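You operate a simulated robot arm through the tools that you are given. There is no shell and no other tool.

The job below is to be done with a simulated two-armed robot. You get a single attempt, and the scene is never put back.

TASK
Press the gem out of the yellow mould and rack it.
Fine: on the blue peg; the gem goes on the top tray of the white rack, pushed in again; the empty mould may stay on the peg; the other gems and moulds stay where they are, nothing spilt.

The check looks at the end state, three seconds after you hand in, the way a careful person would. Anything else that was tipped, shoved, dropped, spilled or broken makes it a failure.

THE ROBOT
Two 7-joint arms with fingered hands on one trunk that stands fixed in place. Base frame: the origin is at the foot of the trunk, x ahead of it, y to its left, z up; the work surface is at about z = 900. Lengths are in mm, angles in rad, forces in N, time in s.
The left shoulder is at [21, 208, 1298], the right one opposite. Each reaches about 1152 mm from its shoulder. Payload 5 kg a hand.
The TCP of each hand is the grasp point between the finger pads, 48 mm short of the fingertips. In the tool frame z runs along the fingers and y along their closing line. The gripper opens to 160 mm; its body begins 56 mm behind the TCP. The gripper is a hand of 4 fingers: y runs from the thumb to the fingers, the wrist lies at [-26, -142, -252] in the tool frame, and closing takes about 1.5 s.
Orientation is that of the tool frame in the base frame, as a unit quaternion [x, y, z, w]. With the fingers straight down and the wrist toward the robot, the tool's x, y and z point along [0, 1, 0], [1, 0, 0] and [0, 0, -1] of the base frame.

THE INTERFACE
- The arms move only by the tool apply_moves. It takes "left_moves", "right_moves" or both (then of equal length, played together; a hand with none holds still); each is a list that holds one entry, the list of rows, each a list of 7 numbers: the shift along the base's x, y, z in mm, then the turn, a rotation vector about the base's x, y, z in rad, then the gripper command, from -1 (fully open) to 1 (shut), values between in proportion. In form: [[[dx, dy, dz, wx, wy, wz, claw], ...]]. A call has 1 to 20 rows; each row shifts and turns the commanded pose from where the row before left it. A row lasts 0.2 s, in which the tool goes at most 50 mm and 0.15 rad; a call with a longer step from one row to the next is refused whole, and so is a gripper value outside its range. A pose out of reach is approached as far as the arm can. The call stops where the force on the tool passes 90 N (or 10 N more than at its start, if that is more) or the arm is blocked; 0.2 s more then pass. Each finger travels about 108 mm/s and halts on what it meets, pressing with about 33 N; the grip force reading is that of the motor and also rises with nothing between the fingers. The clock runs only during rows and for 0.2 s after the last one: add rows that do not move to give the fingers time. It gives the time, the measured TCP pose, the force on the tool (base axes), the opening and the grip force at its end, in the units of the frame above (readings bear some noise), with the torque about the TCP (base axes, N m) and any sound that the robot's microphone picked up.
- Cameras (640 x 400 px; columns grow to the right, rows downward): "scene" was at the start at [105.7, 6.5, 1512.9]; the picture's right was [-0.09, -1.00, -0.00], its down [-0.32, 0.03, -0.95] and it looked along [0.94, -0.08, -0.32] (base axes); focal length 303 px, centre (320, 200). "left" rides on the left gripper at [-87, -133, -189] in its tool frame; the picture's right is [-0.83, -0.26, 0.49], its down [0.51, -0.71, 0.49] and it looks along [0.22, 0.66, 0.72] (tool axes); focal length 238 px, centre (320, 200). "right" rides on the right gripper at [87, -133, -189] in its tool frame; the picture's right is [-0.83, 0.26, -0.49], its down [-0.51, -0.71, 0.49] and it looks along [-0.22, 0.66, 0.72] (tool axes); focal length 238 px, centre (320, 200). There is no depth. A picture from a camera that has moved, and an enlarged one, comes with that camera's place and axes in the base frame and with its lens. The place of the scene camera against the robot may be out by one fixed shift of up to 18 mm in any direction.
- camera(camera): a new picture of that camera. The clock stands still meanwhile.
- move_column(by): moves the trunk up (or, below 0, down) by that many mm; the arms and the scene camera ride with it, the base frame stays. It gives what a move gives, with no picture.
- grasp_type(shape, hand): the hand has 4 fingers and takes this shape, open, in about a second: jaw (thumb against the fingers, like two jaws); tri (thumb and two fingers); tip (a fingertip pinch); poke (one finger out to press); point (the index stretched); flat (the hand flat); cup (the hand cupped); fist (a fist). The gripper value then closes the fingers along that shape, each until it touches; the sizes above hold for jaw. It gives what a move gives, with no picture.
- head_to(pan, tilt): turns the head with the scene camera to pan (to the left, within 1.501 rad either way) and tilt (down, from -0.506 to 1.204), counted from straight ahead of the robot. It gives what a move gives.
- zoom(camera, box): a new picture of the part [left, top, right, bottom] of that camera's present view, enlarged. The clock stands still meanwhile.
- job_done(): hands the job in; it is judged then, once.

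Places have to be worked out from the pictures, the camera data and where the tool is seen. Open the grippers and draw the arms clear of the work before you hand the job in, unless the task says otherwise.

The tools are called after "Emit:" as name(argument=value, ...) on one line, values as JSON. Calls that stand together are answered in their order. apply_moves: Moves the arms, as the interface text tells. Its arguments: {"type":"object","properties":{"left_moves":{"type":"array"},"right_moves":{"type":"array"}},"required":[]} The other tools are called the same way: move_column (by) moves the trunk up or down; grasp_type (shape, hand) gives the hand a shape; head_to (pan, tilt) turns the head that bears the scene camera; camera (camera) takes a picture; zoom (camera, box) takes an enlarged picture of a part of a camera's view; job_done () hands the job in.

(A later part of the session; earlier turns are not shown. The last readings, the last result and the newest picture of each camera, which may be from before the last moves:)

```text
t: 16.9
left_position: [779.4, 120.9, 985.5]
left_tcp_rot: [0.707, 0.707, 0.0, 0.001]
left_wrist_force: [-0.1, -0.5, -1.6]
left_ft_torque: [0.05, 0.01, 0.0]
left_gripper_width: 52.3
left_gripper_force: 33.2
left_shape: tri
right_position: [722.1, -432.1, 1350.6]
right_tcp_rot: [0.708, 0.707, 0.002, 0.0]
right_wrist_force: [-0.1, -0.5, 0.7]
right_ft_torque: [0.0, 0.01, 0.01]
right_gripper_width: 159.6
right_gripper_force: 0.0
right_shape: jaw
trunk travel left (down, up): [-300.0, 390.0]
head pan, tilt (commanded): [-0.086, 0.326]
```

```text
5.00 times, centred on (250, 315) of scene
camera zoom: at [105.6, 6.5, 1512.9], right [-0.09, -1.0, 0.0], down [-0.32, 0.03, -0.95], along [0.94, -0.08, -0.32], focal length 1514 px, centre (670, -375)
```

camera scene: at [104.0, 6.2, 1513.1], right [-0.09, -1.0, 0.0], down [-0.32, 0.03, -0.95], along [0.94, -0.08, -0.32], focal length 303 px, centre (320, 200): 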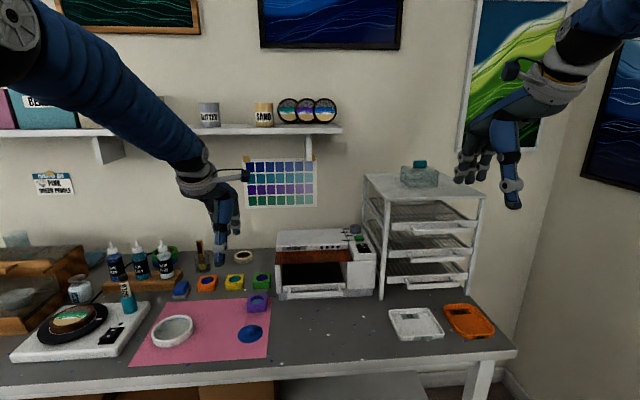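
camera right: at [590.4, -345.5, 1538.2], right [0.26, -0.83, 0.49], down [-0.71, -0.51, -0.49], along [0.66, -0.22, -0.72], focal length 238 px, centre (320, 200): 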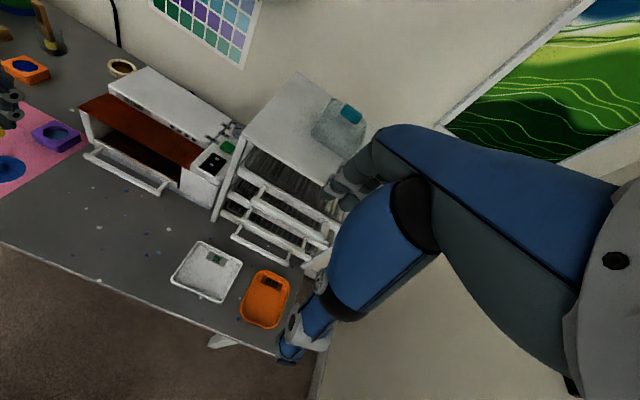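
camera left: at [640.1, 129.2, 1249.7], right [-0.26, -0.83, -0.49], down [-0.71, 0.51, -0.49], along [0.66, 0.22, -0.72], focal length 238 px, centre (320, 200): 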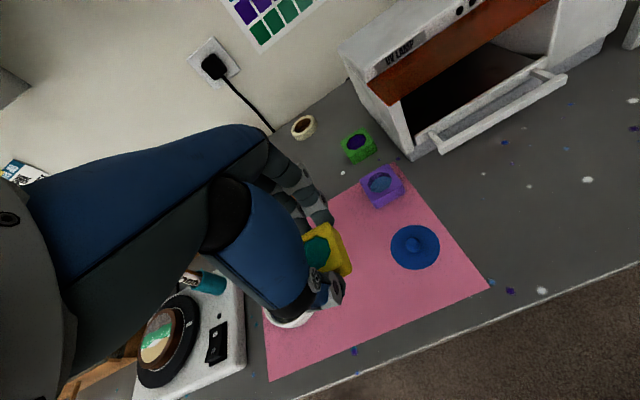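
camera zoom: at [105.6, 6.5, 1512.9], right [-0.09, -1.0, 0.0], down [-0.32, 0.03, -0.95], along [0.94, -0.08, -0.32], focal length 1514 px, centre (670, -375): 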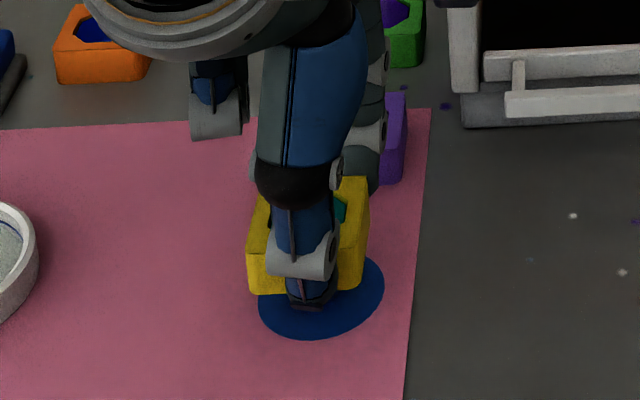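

The arm settled about 4 mm short in x; comparing mould and disc in both views, the mould needs about (+3.7, −1.3) mm. I correct at this height and re-check before lowering.

Emit:
apply_moves(left_moves=[[[2, -0.7, 0, 0, 0, 0, 0.6], [1.7, -0.6, 0, 0, 0, 0, 0.6], [0, 0, 0, 0, 0, 0, 0.6], [0, 0, 0, 0, 0, 0, 0.6]]])

Emit:
zoom(camera="left", box=[260, 180, 420, 280])

Emit:
zoom(camera="scene", box=[210, 275, 290, 355])

```text
t: 17.9
left_position: [783.1, 118.9, 983.0]
left_tcp_rot: [0.707, 0.707, 0.0, 0.0]
left_wrist_force: [-0.4, 0.1, -1.4]
left_ft_torque: [0.02, 0.02, 0.0]
left_gripper_width: 52.4
left_gripper_force: 33.3
left_shape: tri
right_position: [722.9, -431.9, 1350.3]
right_tcp_rot: [0.707, 0.707, 0.0, 0.0]
right_wrist_force: [0.2, -0.4, -0.2]
right_ft_torque: [-0.04, -0.02, 0.01]
right_gripper_width: 159.5
right_gripper_force: 0.1
right_shape: jaw
trunk travel left (down, up): [-300.0, 390.0]
head pan, tilt (commanded): [-0.086, 0.326]
```

```text
4.00 times, centred on (340, 230) of left
camera zoom: at [649.6, 32.5, 1172.5], right [-0.26, -0.83, -0.49], down [-0.71, 0.51, -0.49], along [0.66, 0.22, -0.72], focal length 953 px, centre (240, 80)
```

zoom: 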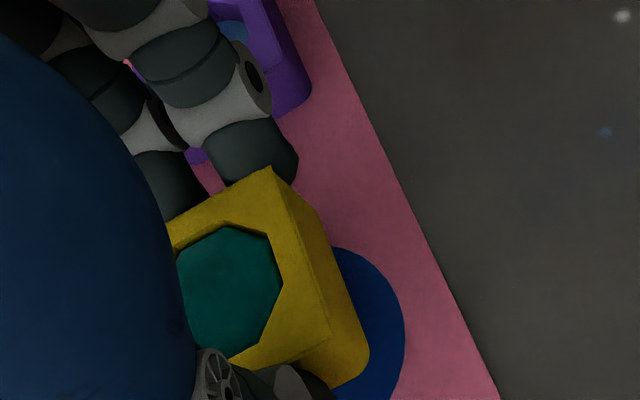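

```text
5.00 times, centred on (250, 315) of scene
camera zoom: at [105.9, 6.5, 1512.8], right [-0.09, -1.0, 0.0], down [-0.32, 0.03, -0.95], along [0.94, -0.08, -0.32], focal length 1514 px, centre (670, -375)
```

zoom: 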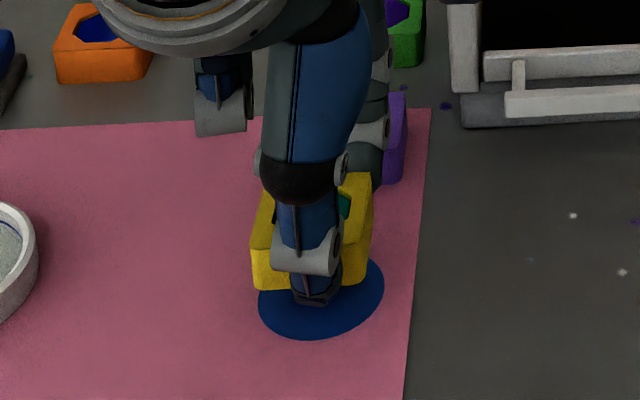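

Both views now agree that the mould is within about 1 mm of the peg axis. I lower in small steps to first contact, watching the force.

Emit:
apply_moves(left_moves=[[[0, 0, -3, 0, 0, 0, 0.6], [0, 0, -3, 0, 0, 0, 0.6], [0, 0, -2, 0, 0, 0, 0.6], [0, 0, -2, 0, 0, 0, 0.6], [0, 0, 0, 0, 0, 0, 0.6]]])

Emit:
zoom(camera="left", box=[260, 180, 420, 280])

Emit:
zoom(camera="scene", box=[210, 275, 290, 355])

```text
t: 19.1
left_position: [785.2, 120.8, 975.3]
left_tcp_rot: [0.707, 0.707, 0.0, 0.0]
left_wrist_force: [-0.6, -1.0, -0.1]
left_ft_torque: [-0.02, 0.0, -0.01]
left_gripper_width: 52.3
left_gripper_force: 32.7
left_shape: tri
right_position: [722.3, -432.0, 1350.3]
right_tcp_rot: [0.707, 0.707, 0.001, 0.0]
right_wrist_force: [-0.3, 0.7, 0.2]
right_ft_torque: [0.02, -0.04, 0.0]
right_gripper_width: 159.5
right_gripper_force: 0.1
right_shape: jaw
trunk travel left (down, up): [-300.0, 390.0]
head pan, tilt (commanded): [-0.086, 0.326]
```

```text
4.00 times, centred on (340, 230) of left
camera zoom: at [651.0, 32.6, 1163.3], right [-0.26, -0.83, -0.49], down [-0.71, 0.51, -0.49], along [0.66, 0.22, -0.72], focal length 953 px, centre (240, 80)
```

zoom: 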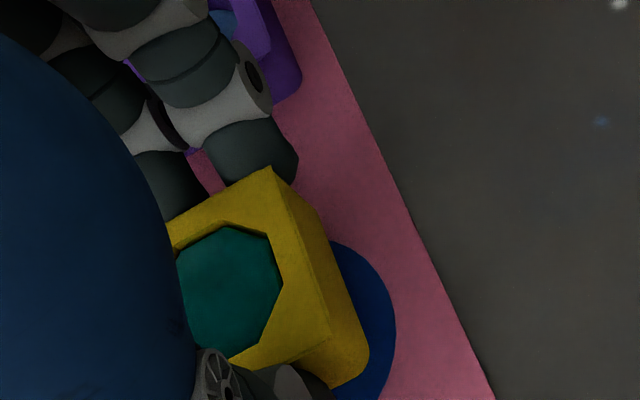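

```text
5.00 times, centred on (250, 315) of scene
camera zoom: at [105.8, 6.5, 1512.8], right [-0.09, -1.0, 0.0], down [-0.32, 0.03, -0.95], along [0.94, -0.08, -0.32], focal length 1514 px, centre (670, -375)
```

zoom: 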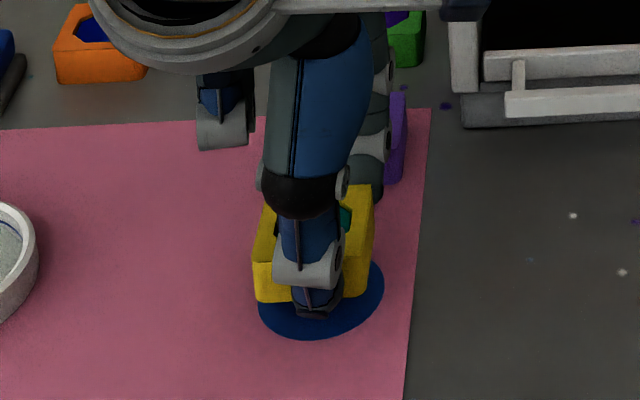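

No contact force yet and only a 1–2 mm drift in +x. I correct x by −1.8 and continue down in small steps.

Emit:
apply_moves(left_moves=[[[-1.8, -0.2, 0, 0, 0, 0, 0.6], [0, 0, -2, 0, 0, 0, 0.6], [0, 0, -2, 0, 0, 0, 0.6], [0, 0, 0, 0, 0, 0, 0.6], [0, 0, 0, 0, 0, 0, 0.6]]])

Emit:
zoom(camera="left", box=[260, 180, 420, 280])

```text
t: 20.3
left_position: [782.8, 118.5, 971.0]
left_tcp_rot: [0.707, 0.707, 0.0, 0.0]
left_wrist_force: [-0.9, 0.0, -0.6]
left_ft_torque: [0.01, 0.02, -0.01]
left_gripper_width: 52.5
left_gripper_force: 33.0
left_shape: tri
right_position: [723.1, -432.5, 1350.7]
right_tcp_rot: [0.708, 0.707, 0.0, 0.0]
right_wrist_force: [0.5, -0.4, 0.7]
right_ft_torque: [0.04, 0.06, -0.02]
right_gripper_width: 159.4
right_gripper_force: 0.2
right_shape: jaw
trunk travel left (down, up): [-300.0, 390.0]
head pan, tilt (commanded): [-0.086, 0.326]
```

```text
4.00 times, centred on (340, 230) of left
camera zoom: at [649.1, 31.9, 1159.5], right [-0.26, -0.83, -0.49], down [-0.71, 0.51, -0.49], along [0.66, 0.22, -0.72], focal length 953 px, centre (240, 80)
```

zoom: 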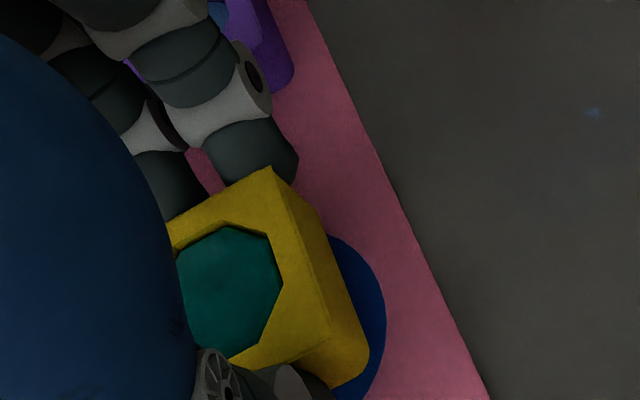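

The camera pose is now exactly on the wanted spot and there is still no contact force. I continue down another 4 mm.

Emit:
apply_moves(left_moves=[[[0, 0, -2, 0, 0, 0, 0.6], [0, 0, -2, 0, 0, 0, 0.6], [0, 0, 0, 0, 0, 0, 0.6]]])

Emit:
zoom(camera="left", box=[260, 180, 420, 280])

Emit:
zoom(camera="scene", box=[210, 285, 290, 355])

```text
t: 21.1
left_position: [781.7, 120.2, 967.1]
left_tcp_rot: [0.707, 0.707, 0.0, 0.0]
left_wrist_force: [1.5, -1.0, -1.5]
left_ft_torque: [0.01, 0.02, 0.02]
left_gripper_width: 52.4
left_gripper_force: 32.8
left_shape: tri
right_position: [722.1, -432.5, 1350.7]
right_tcp_rot: [0.707, 0.708, 0.0, 0.0]
right_wrist_force: [1.1, -0.6, -0.2]
right_ft_torque: [0.03, 0.02, 0.05]
right_gripper_width: 159.5
right_gripper_force: 0.0
right_shape: jaw
trunk travel left (down, up): [-300.0, 390.0]
head pan, tilt (commanded): [-0.086, 0.326]
```

```text
4.00 times, centred on (340, 230) of left
camera zoom: at [648.2, 32.3, 1155.1], right [-0.26, -0.83, -0.49], down [-0.71, 0.51, -0.49], along [0.66, 0.22, -0.72], focal length 953 px, centre (240, 80)
```

zoom: 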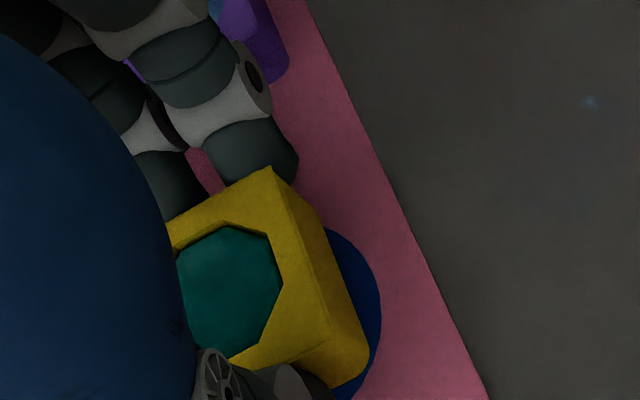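

```text
5.71 times, centred on (250, 320) of scene
camera zoom: at [105.8, 6.5, 1512.8], right [-0.09, -1.0, 0.0], down [-0.32, 0.03, -0.95], along [0.94, -0.08, -0.32], focal length 1730 px, centre (720, -486)
```

zoom: 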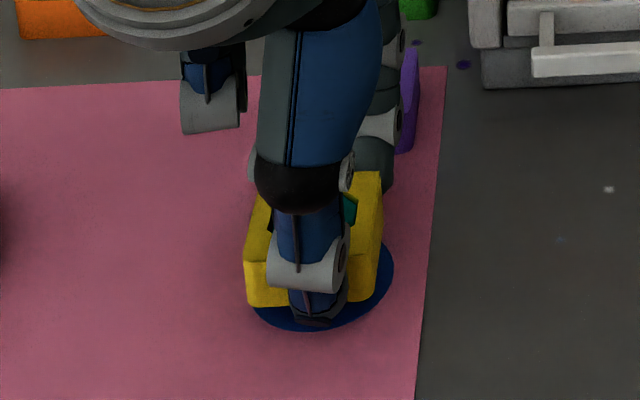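

Still no contact, with the mould's bottom now below the estimated peg tip, so the peg is entering the hole. I keep lowering gently.

Emit:
apply_moves(left_moves=[[[0, 0, -2, 0, 0, 0, 0.6], [0, 0, -2, 0, 0, 0, 0.6], [0, 0, 0, 0, 0, 0, 0.6]]])

Emit:
zoom(camera="left", box=[260, 180, 420, 280])

```text
t: 21.9
left_position: [782.6, 118.5, 962.2]
left_tcp_rot: [0.707, 0.707, 0.0, 0.0]
left_wrist_force: [-0.1, 0.8, -0.2]
left_ft_torque: [0.01, 0.01, 0.0]
left_gripper_width: 52.0
left_gripper_force: 33.2
left_shape: tri
right_position: [722.4, -430.9, 1351.8]
right_tcp_rot: [0.707, 0.707, 0.0, 0.0]
right_wrist_force: [-0.3, -0.3, -0.9]
right_ft_torque: [-0.01, -0.01, -0.01]
right_gripper_width: 159.5
right_gripper_force: 0.0
right_shape: jaw
trunk travel left (down, up): [-300.0, 390.0]
head pan, tilt (commanded): [-0.086, 0.326]
```

```text
4.00 times, centred on (340, 230) of left
camera zoom: at [648.7, 31.9, 1151.3], right [-0.26, -0.83, -0.49], down [-0.71, 0.51, -0.49], along [0.66, 0.22, -0.72], focal length 953 px, centre (240, 80)
```

zoom: 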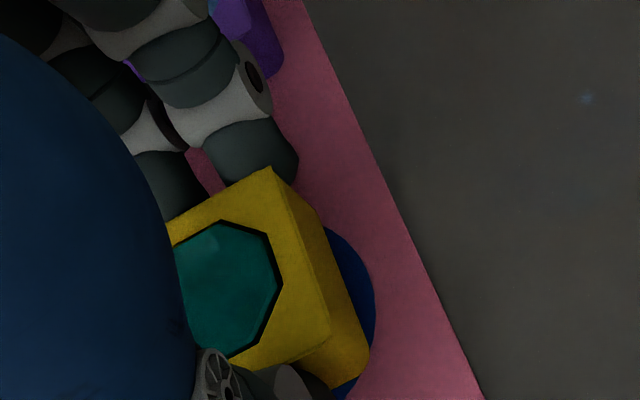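

The gem is now visibly rising — it's about flush with the mould's top — with almost no force. I keep lowering in 2 mm steps until the mould seats on the disc.

Emit:
apply_moves(left_moves=[[[0, 0, -2, 0, 0, 0, 0.6], [0, 0, -1.5, 0, 0, 0, 0.6], [0, 0, 0, 0, 0, 0, 0.6]]])

Emit:
zoom(camera="left", box=[260, 180, 420, 280])

Emit:
zoom(camera="scene", box=[210, 285, 290, 355])

```text
t: 22.7
left_position: [783.8, 120.0, 959.3]
left_tcp_rot: [0.707, 0.707, -0.001, 0.001]
left_wrist_force: [-0.5, -0.1, -1.1]
left_ft_torque: [0.02, 0.0, -0.01]
left_gripper_width: 52.2
left_gripper_force: 33.0
left_shape: tri
right_position: [722.6, -432.3, 1350.8]
right_tcp_rot: [0.707, 0.707, 0.0, 0.0]
right_wrist_force: [0.5, 0.6, 0.7]
right_ft_torque: [0.01, 0.01, 0.02]
right_gripper_width: 159.6
right_gripper_force: 0.1
right_shape: jaw
trunk travel left (down, up): [-300.0, 390.0]
head pan, tilt (commanded): [-0.086, 0.326]
```

```text
4.00 times, centred on (340, 230) of left
camera zoom: at [648.9, 32.5, 1147.7], right [-0.26, -0.83, -0.49], down [-0.71, 0.51, -0.49], along [0.66, 0.22, -0.72], focal length 953 px, centre (240, 80)
```

zoom: 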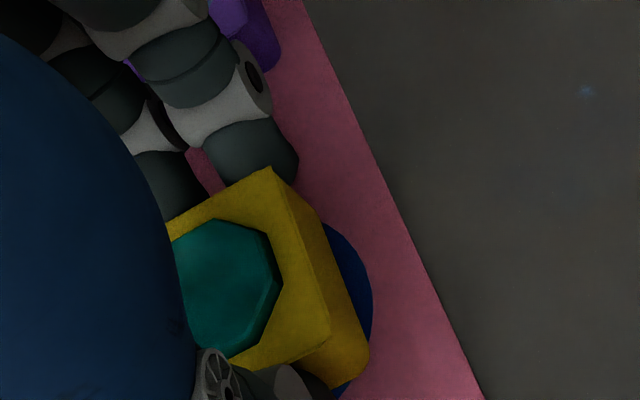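

```text
5.71 times, centred on (250, 320) of scene
camera zoom: at [105.8, 6.4, 1512.8], right [-0.09, -1.0, 0.0], down [-0.32, 0.03, -0.95], along [0.94, -0.08, -0.32], focal length 1730 px, centre (720, -486)
```

zoom: 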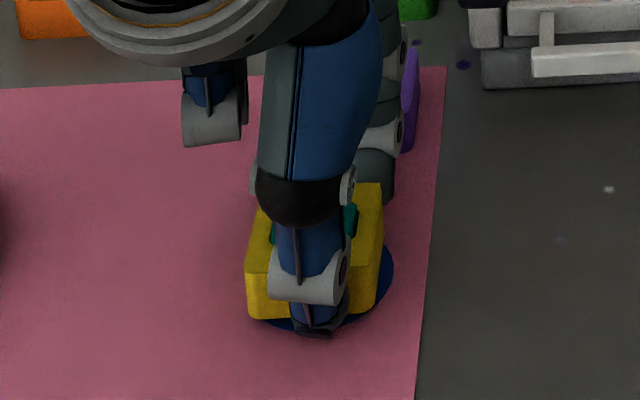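

The gem now protrudes above the mould. I lower the last few millimetres in small steps, watching for the force of seating on the disc.

Emit:
apply_moves(left_moves=[[[0, 0, -1.5, 0, 0, 0, 0.6], [0, 0, -1.5, 0, 0, 0, 0.6], [0, 0, 0, 0, 0, 0, 0.6]]])

Emit:
zoom(camera="left", box=[260, 180, 420, 280])

Emit:
zoom(camera="scene", box=[210, 285, 290, 355])

```text
t: 23.5
left_position: [782.1, 119.4, 955.5]
left_tcp_rot: [0.707, 0.707, -0.001, 0.0]
left_wrist_force: [0.6, 0.5, 0.0]
left_ft_torque: [-0.01, 0.0, -0.01]
left_gripper_width: 52.3
left_gripper_force: 33.1
left_shape: tri
right_position: [722.6, -432.4, 1350.8]
right_tcp_rot: [0.707, 0.707, 0.0, 0.0]
right_wrist_force: [0.0, 0.0, -1.0]
right_ft_torque: [0.03, 0.02, 0.01]
right_gripper_width: 159.4
right_gripper_force: 0.1
right_shape: jaw
trunk travel left (down, up): [-300.0, 390.0]
head pan, tilt (commanded): [-0.086, 0.326]
```

```text
4.00 times, centred on (340, 230) of left
camera zoom: at [649.0, 32.1, 1145.4], right [-0.26, -0.83, -0.49], down [-0.71, 0.51, -0.49], along [0.66, 0.22, -0.72], focal length 953 px, centre (240, 80)
```

zoom: 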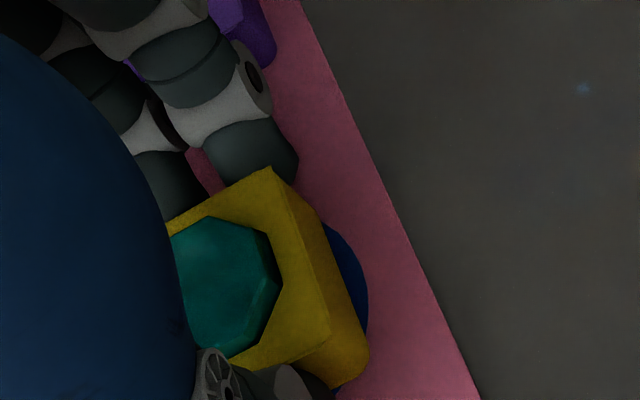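

```text
5.71 times, centred on (250, 320) of scene
camera zoom: at [105.8, 6.4, 1512.8], right [-0.09, -1.0, 0.0], down [-0.32, 0.03, -0.95], along [0.94, -0.08, -0.32], focal length 1730 px, centre (720, -486)
```

zoom: 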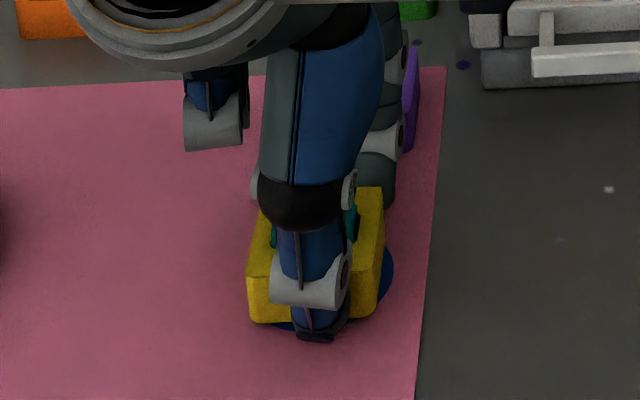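

The mould's bottom is now about 4 mm above table level, nearly on the disc. I press another 2 mm or so to seat it, watching the force.

Emit:
apply_moves(left_moves=[[[0, 0, -1, 0, 0, 0, 0.6], [0, 0, -1, 0, 0, 0, 0.6], [0, 0, 0, 0, 0, 0, 0.6]]])

Emit:
zoom(camera="left", box=[260, 180, 420, 280])

```text
t: 24.3
left_position: [783.9, 118.6, 955.2]
left_tcp_rot: [0.708, 0.707, 0.0, 0.0]
left_wrist_force: [1.0, -0.8, -0.9]
left_ft_torque: [0.0, -0.06, 0.0]
left_gripper_width: 52.3
left_gripper_force: 33.3
left_shape: tri
right_position: [723.6, -432.2, 1350.6]
right_tcp_rot: [0.707, 0.707, 0.0, 0.0]
right_wrist_force: [0.5, 0.2, -0.4]
right_ft_torque: [0.01, 0.01, -0.01]
right_gripper_width: 159.8
right_gripper_force: 0.1
right_shape: jaw
trunk travel left (down, up): [-300.0, 390.0]
head pan, tilt (commanded): [-0.086, 0.326]
```

```text
4.00 times, centred on (340, 230) of left
camera zoom: at [648.3, 32.2, 1143.2], right [-0.26, -0.83, -0.49], down [-0.71, 0.51, -0.49], along [0.66, 0.22, -0.72], focal length 953 px, centre (240, 80)
```

zoom: 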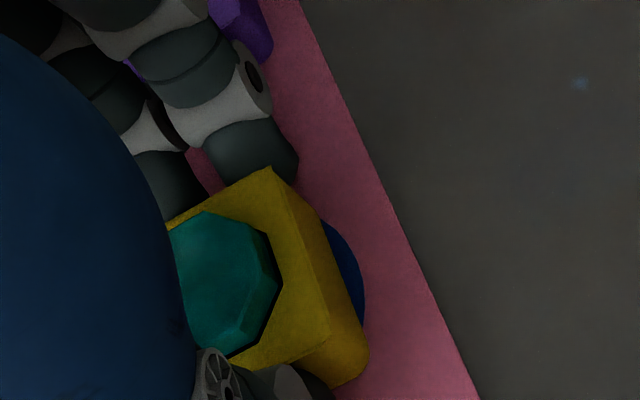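

Still no reaction force; I lower another 1.5 mm.

Emit:
apply_moves(left_moves=[[[0, 0, -1, 0, 0, 0, 0.6], [0, 0, -0.7, 0, 0, 0, 0.6], [0, 0, 0, 0, 0, 0, 0.6]]])

Emit:
zoom(camera="left", box=[260, 180, 420, 280])

Emit:
zoom(camera="scene", box=[210, 285, 290, 355])

```text
t: 25.1
left_position: [784.0, 117.6, 952.5]
left_tcp_rot: [0.707, 0.707, 0.0, 0.0]
left_wrist_force: [0.1, -0.3, -0.8]
left_ft_torque: [0.02, 0.0, 0.02]
left_gripper_width: 52.5
left_gripper_force: 33.0
left_shape: tri
right_position: [721.9, -431.2, 1350.3]
right_tcp_rot: [0.707, 0.707, 0.0, 0.0]
right_wrist_force: [-0.8, -0.4, -0.2]
right_ft_torque: [0.01, 0.0, -0.02]
right_gripper_width: 159.5
right_gripper_force: 0.1
right_shape: jaw
trunk travel left (down, up): [-300.0, 390.0]
head pan, tilt (commanded): [-0.086, 0.326]
```

```text
4.00 times, centred on (340, 230) of left
camera zoom: at [649.2, 31.7, 1141.5], right [-0.26, -0.83, -0.49], down [-0.71, 0.51, -0.49], along [0.66, 0.22, -0.72], focal length 953 px, centre (240, 80)
```

zoom: 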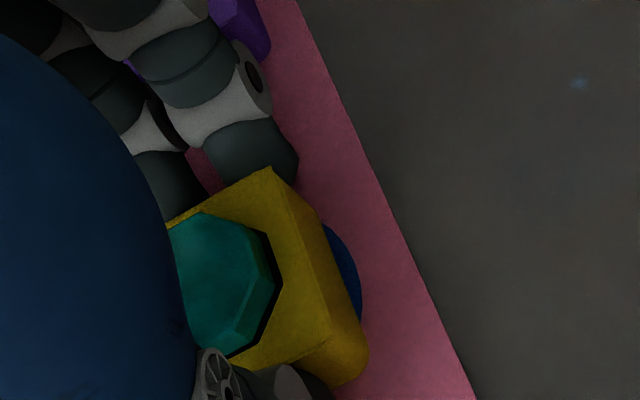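

```text
5.71 times, centred on (250, 320) of scene
camera zoom: at [105.8, 6.5, 1512.8], right [-0.09, -1.0, 0.0], down [-0.32, 0.03, -0.95], along [0.94, -0.08, -0.32], focal length 1730 px, centre (720, -486)
```

zoom: 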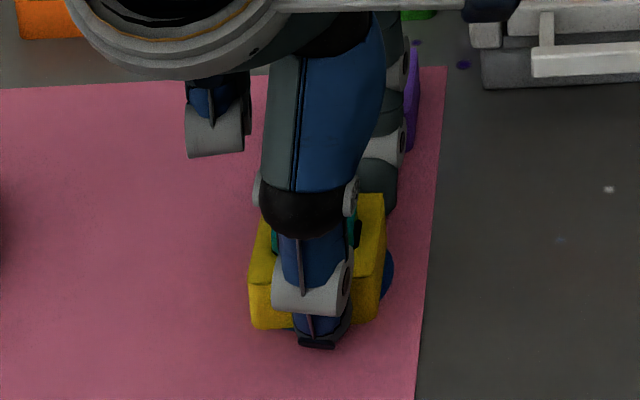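

The mould still moves down freely and the gem keeps rising. I lower another 1.5 mm and check the force for seating.

Emit:
apply_moves(left_moves=[[[0, 0, -0.8, 0, 0, 0, 0.6], [0, 0, -0.7, 0, 0, 0, 0.6], [0, 0, 0, 0, 0, 0, 0.6]]])

Emit:
zoom(camera="left", box=[260, 180, 420, 280])

```text
t: 25.9
left_position: [782.4, 117.8, 951.8]
left_tcp_rot: [0.707, 0.707, 0.0, -0.001]
left_wrist_force: [-2.6, 1.2, 4.1]
left_ft_torque: [0.05, 0.01, 0.01]
left_gripper_width: 52.3
left_gripper_force: 33.2
left_shape: tri
right_position: [722.1, -431.1, 1350.4]
right_tcp_rot: [0.707, 0.707, 0.001, 0.0]
right_wrist_force: [-0.8, 0.1, -0.4]
right_ft_torque: [-0.03, -0.01, -0.02]
right_gripper_width: 159.6
right_gripper_force: 0.2
right_shape: jaw
trunk travel left (down, up): [-300.0, 390.0]
head pan, tilt (commanded): [-0.086, 0.326]
```

```text
4.00 times, centred on (340, 230) of left
camera zoom: at [648.8, 31.6, 1140.4], right [-0.26, -0.83, -0.49], down [-0.71, 0.51, -0.49], along [0.66, 0.22, -0.72], focal length 953 px, centre (240, 80)
```

zoom: 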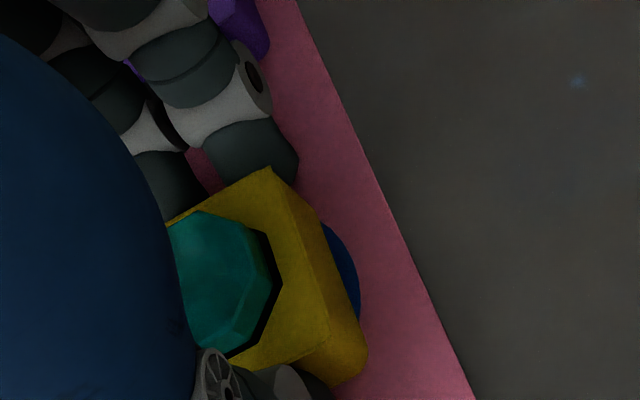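

A 4 N upward reaction shows the mould is seated on the disc, with the gem pushed clearly out of the top. I release the mould by opening gradually to about 95 mm.

Emit:
apply_moves(left_moves=[[[0, 0, 0, 0, 0, 0, 0.3], [0, 0, 0, 0, 0, 0, 0.2], [0, 0, 0, 0, 0, 0, 0.1], [0, 0, 0, 0, 0, 0, 0.0], [0, 0, 0, 0, 0, 0, -0.1], [0, 0, 0, 0, 0, 0, -0.2], [0, 0, 0, 0, 0, 0, -0.2]]])

Emit:
zoom(camera="left", box=[260, 180, 420, 280])

Emit:
zoom(camera="scene", box=[210, 285, 290, 355])

```text
t: 27.5
left_position: [783.6, 118.6, 951.5]
left_tcp_rot: [0.707, 0.707, 0.0, 0.0]
left_wrist_force: [-0.4, 0.0, -0.5]
left_ft_torque: [0.01, 0.0, 0.01]
left_gripper_width: 95.3
left_gripper_force: 0.1
left_shape: tri
right_position: [721.6, -431.6, 1350.3]
right_tcp_rot: [0.707, 0.707, 0.0, 0.0]
right_wrist_force: [0.3, 0.6, 0.8]
right_ft_torque: [0.01, -0.01, -0.01]
right_gripper_width: 159.9
right_gripper_force: 0.0
right_shape: jaw
trunk travel left (down, up): [-300.0, 390.0]
head pan, tilt (commanded): [-0.086, 0.326]
```

```text
4.00 times, centred on (340, 230) of left
camera zoom: at [648.9, 31.4, 1139.9], right [-0.26, -0.83, -0.49], down [-0.71, 0.51, -0.49], along [0.66, 0.22, -0.72], focal length 953 px, centre (240, 80)
```

zoom: 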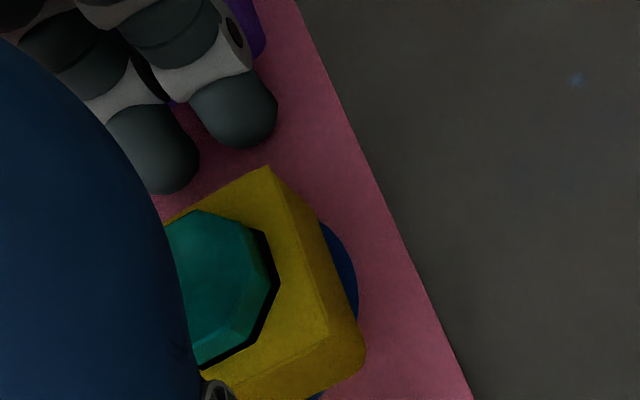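

```text
5.71 times, centred on (250, 320) of scene
camera zoom: at [105.7, 6.5, 1512.9], right [-0.09, -1.0, 0.0], down [-0.32, 0.03, -0.95], along [0.94, -0.08, -0.32], focal length 1730 px, centre (720, -486)
```

zoom: 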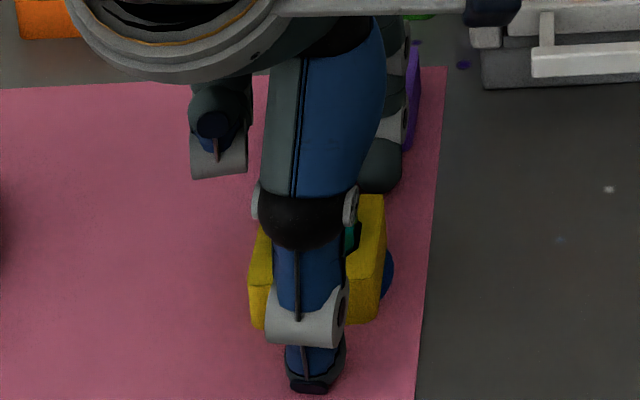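

The mould stands on the peg with the gem raised. I raise the left hand straight up, keeping the opening, and move aside to view the result.

Emit:
apply_moves(left_moves=[[[0, 0, 5, 0, 0, 0, -0.2], [0, 0, 15, 0, 0, 0, -0.2], [0, 0, 25, 0, 0, 0, -0.2], [0, 0, 35, 0, 0, 0, -0.2], [0, 0, 40, 0, 0, 0, -0.2], [0, 25, 20, 0, 0, 0, -0.2], [0, 35, 0, 0, 0, 0, -0.2], [0, 35, 0, 0, 0, 0, -0.2], [0, 0, 0, 0, 0, 0, -0.2]]])

Emit:
camera(camera="left")

Emit:
zoom(camera="scene", box=[210, 285, 290, 355])

Emit:
zoom(camera="left", box=[340, 180, 500, 280])

```text
t: 29.5
left_position: [783.2, 214.4, 1089.3]
left_tcp_rot: [0.707, 0.707, 0.0, -0.001]
left_wrist_force: [0.0, -0.3, 0.5]
left_ft_torque: [0.07, 0.02, -0.01]
left_gripper_width: 95.6
left_gripper_force: 0.0
left_shape: tri
right_position: [722.5, -433.0, 1349.8]
right_tcp_rot: [0.707, 0.708, 0.0, 0.0]
right_wrist_force: [-0.4, -0.9, 0.1]
right_ft_torque: [0.09, 0.03, 0.02]
right_gripper_width: 159.7
right_gripper_force: 0.1
right_shape: jaw
trunk travel left (down, up): [-300.0, 390.0]
head pan, tilt (commanded): [-0.086, 0.326]
```

```text
taken
camera left: at [648.8, 127.7, 1277.6], right [-0.26, -0.83, -0.49], down [-0.71, 0.51, -0.49], along [0.66, 0.22, -0.72], focal length 238 px, centre (320, 200)
```

left: 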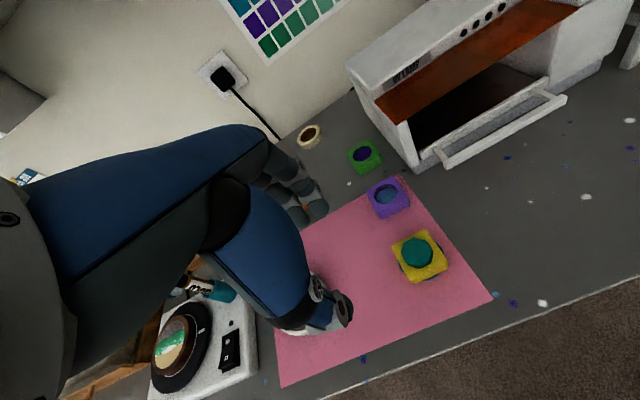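

```text
5.71 times, centred on (250, 320) of scene
camera zoom: at [105.7, 5.3, 1512.8], right [-0.09, -1.0, 0.0], down [-0.32, 0.03, -0.95], along [0.94, -0.08, -0.32], focal length 1730 px, centre (720, -486)
```

zoom: 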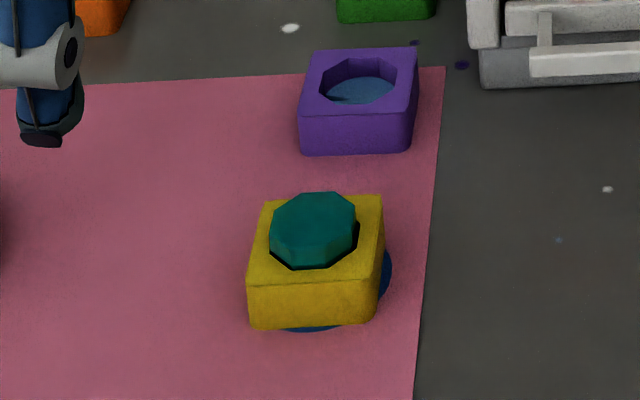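

```text
4.00 times, centred on (420, 230) of left
camera zoom: at [648.8, 127.7, 1277.6], right [-0.26, -0.83, -0.49], down [-0.71, 0.51, -0.49], along [0.66, 0.22, -0.72], focal length 953 px, centre (-80, 80)
```

zoom: 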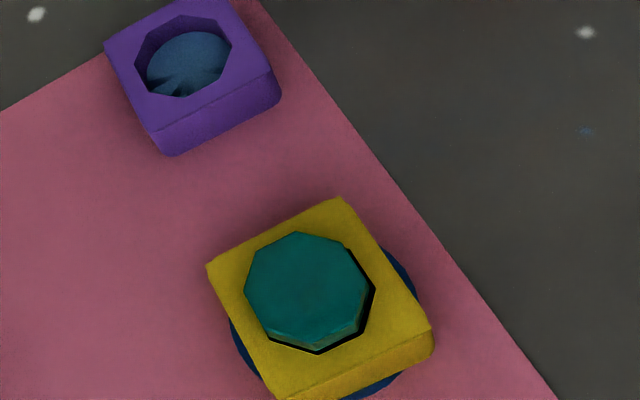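

The gem is pushed out and stands on the peg well proud of the mould. Before taking it, I get the rack ready: I zoom on the top tray's front and handle with the right and scene cameras.

Emit:
zoom(camera="right", box=[210, 130, 370, 230])

Emit:
zoom(camera="scene", box=[360, 170, 500, 300])

Emit:
zoom(camera="scene", box=[370, 195, 480, 255])

```text
4.00 times, centred on (290, 180) of right
camera zoom: at [590.3, -346.7, 1538.0], right [0.26, -0.84, 0.49], down [-0.71, -0.51, -0.49], along [0.66, -0.22, -0.72], focal length 953 px, centre (440, 280)
```

zoom: 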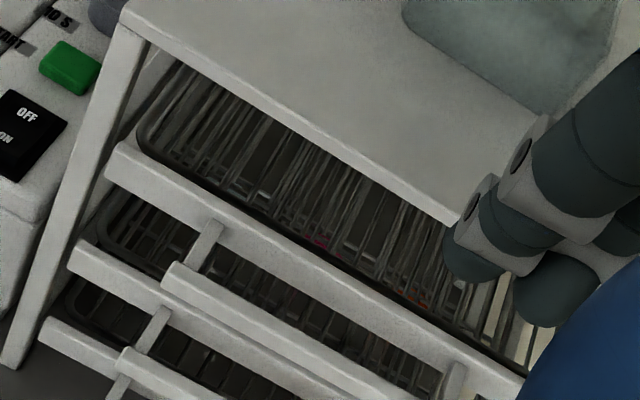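

```text
3.08 times, centred on (430, 235) of scene
camera zoom: at [105.7, 5.3, 1512.8], right [-0.09, -1.0, 0.0], down [-0.32, 0.03, -0.95], along [0.94, -0.08, -0.32], focal length 932 px, centre (-18, 92)
```

zoom: 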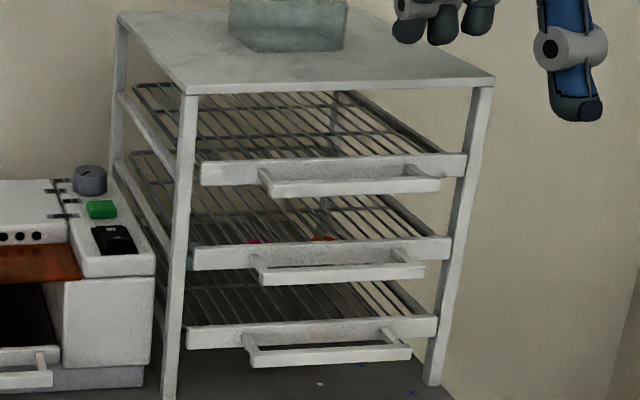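

```text
5.82 times, centred on (425, 225) of scene
camera zoom: at [105.7, 5.3, 1512.8], right [-0.09, -1.0, 0.0], down [-0.32, 0.03, -0.95], along [0.94, -0.08, -0.32], focal length 1762 px, centre (-291, 54)
```

zoom: 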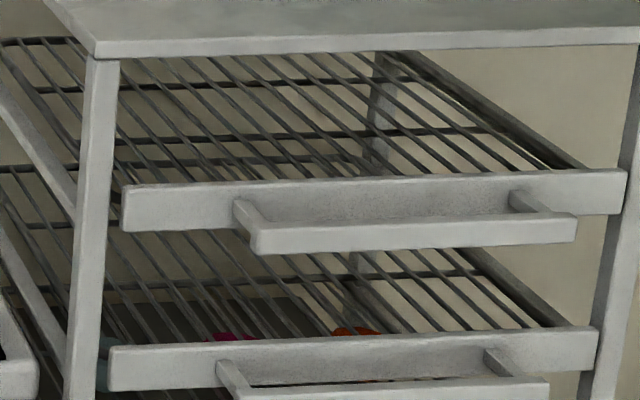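

The top tray's handle bar runs from y≈−335 to −490 at about x≈848, z≈1156, on two short posts. I turn the right hand so its fingers point forward (thumb below, fingers above), part-closed, at a stand-off in front of that bar.

Emit:
apply_moves(right_moves=[[[0, 4, -15, 0, -0.15, 0, -0.5], [0, 4, -15, 0, -0.15, 0, 0], [0, 4, -15, 0, -0.15, 0, 0.1], [0, 4, -15, 0, -0.15, 0, 0.1], [0, 4, -15, 0, -0.15, 0, 0.1], [0, 4, -15, 0, -0.15, 0, 0.1], [0, 4, -15, 0, -0.15, 0, 0.1], [0, 4, -15, 0, -0.15, 0, 0.1], [0, 4, -15, 0, -0.15, 0, 0.1], [0, 4, -15, 0, -0.15, 0, 0.1], [0, 0, -10, 0, -0.0708, 0, 0.1], [0, 0, 0, 0, 0, 0, 0.1]]])

Emit:
camera(camera="right")

Emit:
camera(camera="scene")

```text
t: 32.1
left_position: [782.9, 216.6, 1089.4]
left_tcp_rot: [0.707, 0.708, 0.0, 0.0]
left_wrist_force: [0.0, 0.9, -0.7]
left_ft_torque: [-0.01, 0.0, 0.01]
left_gripper_width: 95.5
left_gripper_force: 0.0
left_shape: tri
right_position: [721.2, -391.8, 1188.8]
right_tcp_rot: [0.5, 0.5, 0.5, 0.5]
right_wrist_force: [-0.5, -0.7, 0.1]
right_ft_torque: [0.01, 0.03, -0.04]
right_gripper_width: 72.2
right_gripper_force: 0.1
right_shape: jaw
trunk travel left (down, up): [-300.0, 390.0]
head pan, tilt (commanded): [-0.086, 0.326]
```

```text
taken
camera right: at [532.9, -305.1, 1056.9], right [-0.49, -0.83, 0.26], down [0.49, -0.51, -0.71], along [0.72, -0.22, 0.66], focal length 238 px, centre (320, 200)
```

right: 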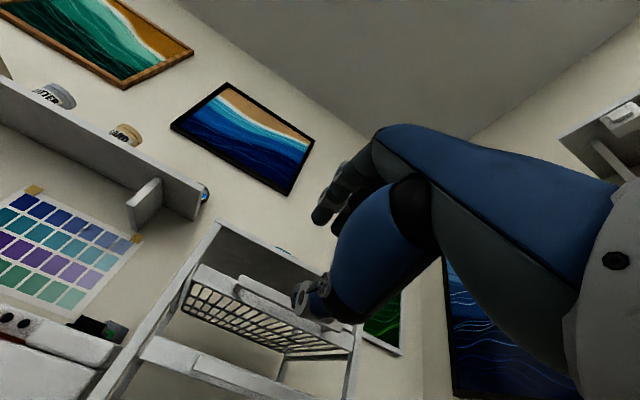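

```text
taken
camera scene: at [105.5, 6.9, 1512.9], right [-0.09, -1.0, 0.0], down [-0.32, 0.03, -0.95], along [0.94, -0.08, -0.32], focal length 303 px, centre (320, 200)
```

scene: 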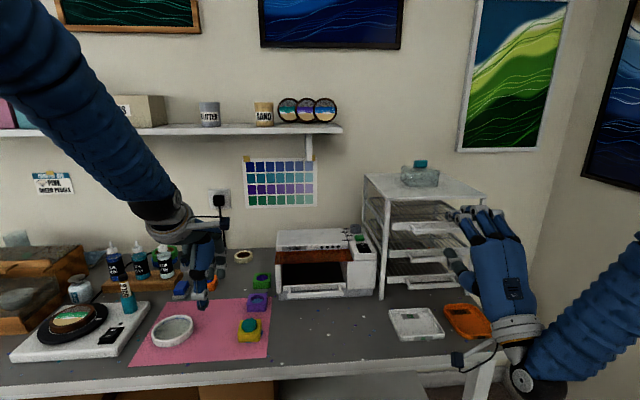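

The hand now points forward in front of the rack. I zoom in on both views to see how the fingers sit against the top handle.

Emit:
zoom(camera="scene", box=[390, 180, 530, 300])

Emit:
zoom(camera="right", box=[180, 210, 380, 370])

Emit:
camera(camera="left")

```text
3.33 times, centred on (460, 240) of scene
camera zoom: at [105.5, 6.9, 1512.9], right [-0.09, -1.0, 0.0], down [-0.32, 0.03, -0.95], along [0.94, -0.08, -0.32], focal length 1009 px, centre (-147, 67)
```

zoom: 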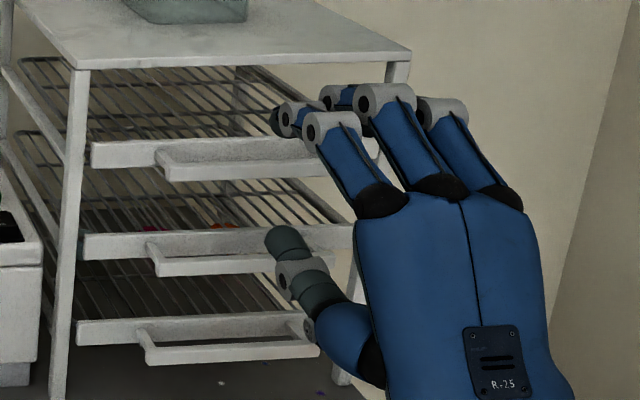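

```text
2.50 times, centred on (280, 290) of right
camera zoom: at [532.9, -305.1, 1056.9], right [-0.49, -0.83, 0.26], down [0.49, -0.51, -0.71], along [0.72, -0.22, 0.66], focal length 596 px, centre (420, -25)
```

zoom: 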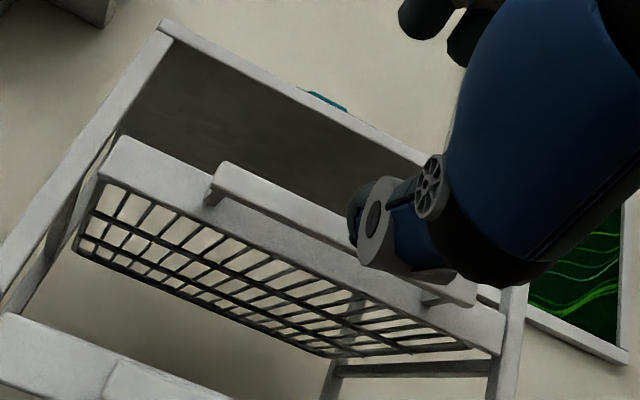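

```text
taken
camera left: at [648.7, 128.9, 1277.8], right [-0.26, -0.83, -0.49], down [-0.71, 0.51, -0.49], along [0.66, 0.22, -0.72], focal length 238 px, centre (320, 200)
```

left: 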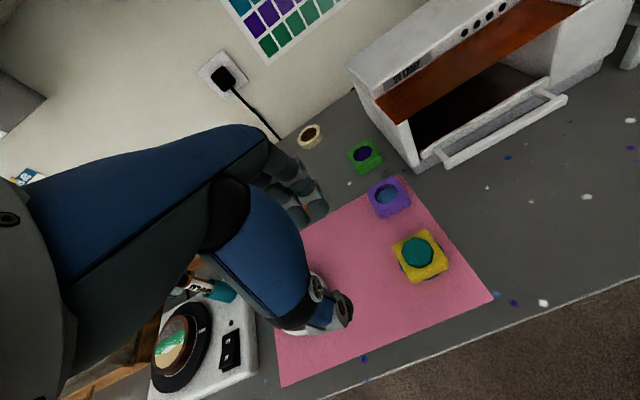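

From two right-camera rays the bar's left end is at (851, −339, 1155). I bring the hand down to z≈1155 and forward so the tips stop just short of the bar, then check the vertical alignment.

Emit:
apply_moves(right_moves=[[[0, 0, -15, 0, 0, 0, 0.1], [0, 0, -18, 0, 0, 0, 0.1], [25, 0, 0, 0, 0, 0, 0.1], [25, 0, 0, 0, 0, 0, 0.1], [15, 0, 0, 0, 0, 0, 0.1], [0, 0, 0, 0, 0, 0, 0.1]]])

Emit:
zoom(camera="scene", box=[390, 180, 530, 300])

Emit:
zoom(camera="right", box=[220, 160, 380, 280])

```text
t: 33.5
left_position: [781.8, 215.8, 1088.8]
left_tcp_rot: [0.707, 0.707, 0.0, 0.0]
left_wrist_force: [-0.5, -0.4, 0.0]
left_ft_torque: [0.02, 0.01, 0.04]
left_gripper_width: 95.4
left_gripper_force: 0.0
left_shape: tri
right_position: [787.7, -390.8, 1156.6]
right_tcp_rot: [0.5, 0.5, 0.5, 0.5]
right_wrist_force: [-0.4, -0.3, -0.5]
right_ft_torque: [-0.01, 0.03, -0.02]
right_gripper_width: 72.2
right_gripper_force: 0.1
right_shape: jaw
trunk travel left (down, up): [-300.0, 390.0]
head pan, tilt (commanded): [-0.086, 0.326]
```

```text
3.33 times, centred on (460, 240) of scene
camera zoom: at [105.6, 6.3, 1512.9], right [-0.09, -1.0, 0.0], down [-0.32, 0.03, -0.95], along [0.94, -0.08, -0.32], focal length 1009 px, centre (-147, 67)
```

zoom: 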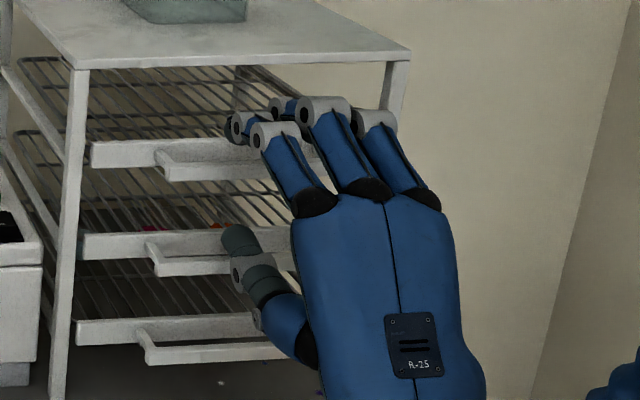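

```text
3.33 times, centred on (300, 220) of right
camera zoom: at [599.1, -304.6, 1023.4], right [-0.49, -0.83, 0.26], down [0.49, -0.51, -0.71], along [0.72, -0.22, 0.65], focal length 794 px, centre (387, 133)
```

zoom: 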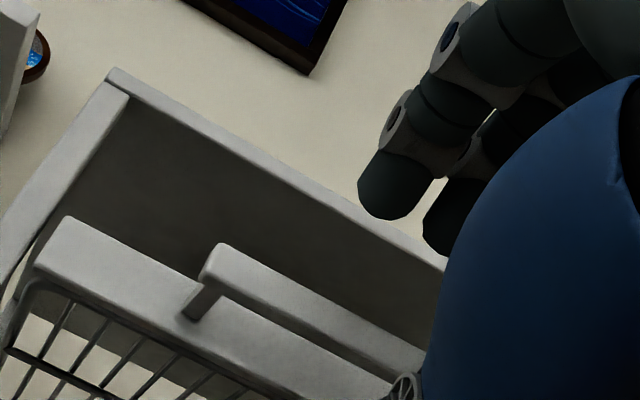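

The bar's end re-measures at (851, −339, 1155.6), right in the middle of the opening. I move forward about 31 mm so the bar lies between the finger pads, then check again.

Emit:
apply_moves(right_moves=[[[8, 0, -0.8, 0, 0, 0, 0.1], [8, 0, 0, 0, 0, 0, 0.1], [8, 0, 0, 0, 0, 0, 0.1], [7, 0, 0, 0, 0, 0, 0.1], [0, 0, 0, 0, 0, 0, 0.1]]])

Emit:
zoom(camera="scene", box=[390, 180, 530, 300])

Emit:
zoom(camera="right", box=[220, 160, 380, 280])

```text
t: 34.7
left_position: [783.1, 214.6, 1088.7]
left_tcp_rot: [0.707, 0.707, -0.001, 0.0]
left_wrist_force: [-0.9, -0.1, -0.5]
left_ft_torque: [0.01, 0.01, 0.01]
left_gripper_width: 95.7
left_gripper_force: 0.1
left_shape: tri
right_position: [818.6, -392.7, 1155.8]
right_tcp_rot: [0.5, 0.501, 0.5, 0.499]
right_wrist_force: [-0.3, -0.2, 0.3]
right_ft_torque: [-0.01, 0.02, -0.01]
right_gripper_width: 72.0
right_gripper_force: 0.1
right_shape: jaw
trunk travel left (down, up): [-300.0, 390.0]
head pan, tilt (commanded): [-0.086, 0.326]
```

```text
3.33 times, centred on (460, 240) of scene
camera zoom: at [105.6, 6.4, 1512.9], right [-0.09, -1.0, 0.0], down [-0.32, 0.03, -0.95], along [0.94, -0.08, -0.32], focal length 1009 px, centre (-147, 67)
```

zoom: 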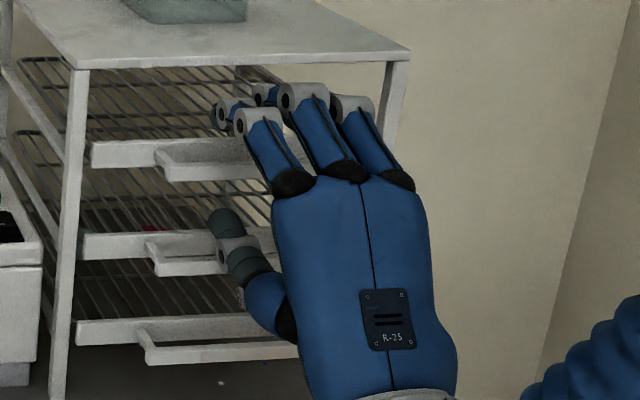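

```text
3.33 times, centred on (300, 220) of right
camera zoom: at [629.9, -305.9, 1023.0], right [-0.49, -0.83, 0.26], down [0.49, -0.51, -0.71], along [0.72, -0.22, 0.66], focal length 794 px, centre (387, 133)
```

zoom: 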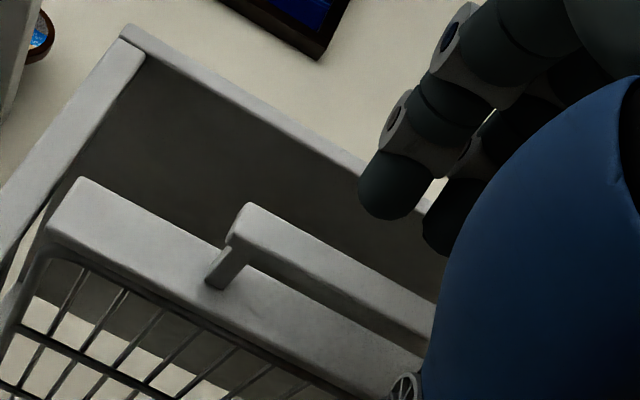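

The bar lies between the fingers above and the thumb below. I close the right hand gradually on it.

Emit:
apply_moves(right_moves=[[[0, 0, 0, 0, 0, 0, 0.3], [0, 0, 0, 0, 0, 0, 0.5], [0, 0, 0, 0, 0, 0, 0.65], [0, 0, 0, 0, 0, 0, 0.8], [0, 0, 0, 0, 0, 0, 0.9], [0, 0, 0, 0, 0, 0, 0.9], [0, 0, 0, 0, 0, 0, 0.9]]])

Emit:
zoom(camera="scene", box=[370, 180, 510, 300])

Emit:
zoom(camera="right", box=[220, 160, 380, 280])

```text
t: 36.3
left_position: [783.0, 215.5, 1090.6]
left_tcp_rot: [0.707, 0.707, 0.0, -0.001]
left_wrist_force: [0.7, 0.3, -0.1]
left_ft_torque: [0.0, -0.01, 0.03]
left_gripper_width: 95.6
left_gripper_force: 0.0
left_shape: tri
right_position: [818.1, -391.9, 1157.2]
right_tcp_rot: [0.5, 0.5, 0.5, 0.5]
right_wrist_force: [0.0, -0.5, 4.8]
right_ft_torque: [-0.09, -0.16, -0.01]
right_gripper_width: 8.5
right_gripper_force: 0.1
right_shape: jaw
trunk travel left (down, up): [-300.0, 390.0]
head pan, tilt (commanded): [-0.086, 0.326]
```

```text
3.33 times, centred on (440, 240) of scene
camera zoom: at [105.3, 6.7, 1512.9], right [-0.09, -1.0, 0.0], down [-0.32, 0.03, -0.95], along [0.94, -0.08, -0.32], focal length 1009 px, centre (-80, 67)
```

zoom: 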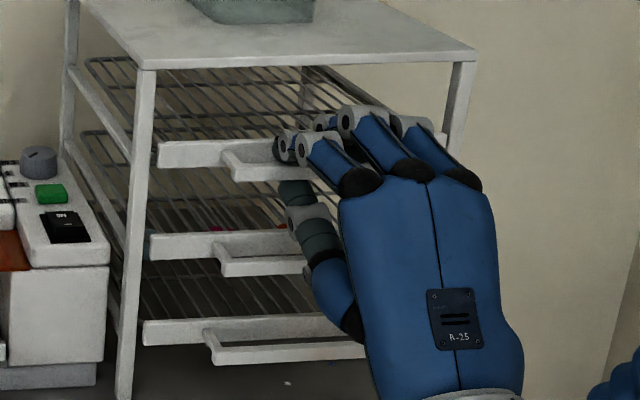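

```text
3.33 times, centred on (300, 220) of right
camera zoom: at [629.7, -305.7, 1023.5], right [-0.49, -0.83, 0.26], down [0.49, -0.51, -0.71], along [0.72, -0.22, 0.66], focal length 794 px, centre (387, 133)
```

zoom: 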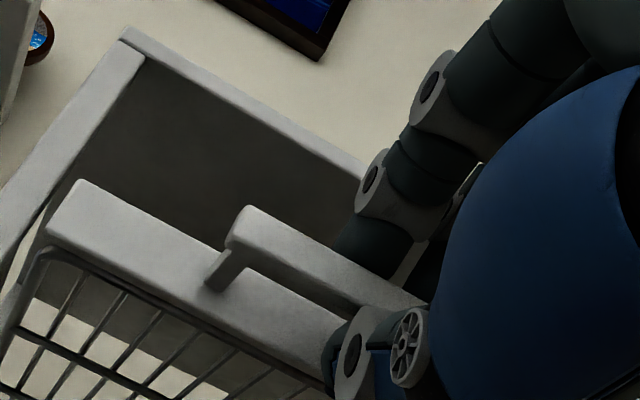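

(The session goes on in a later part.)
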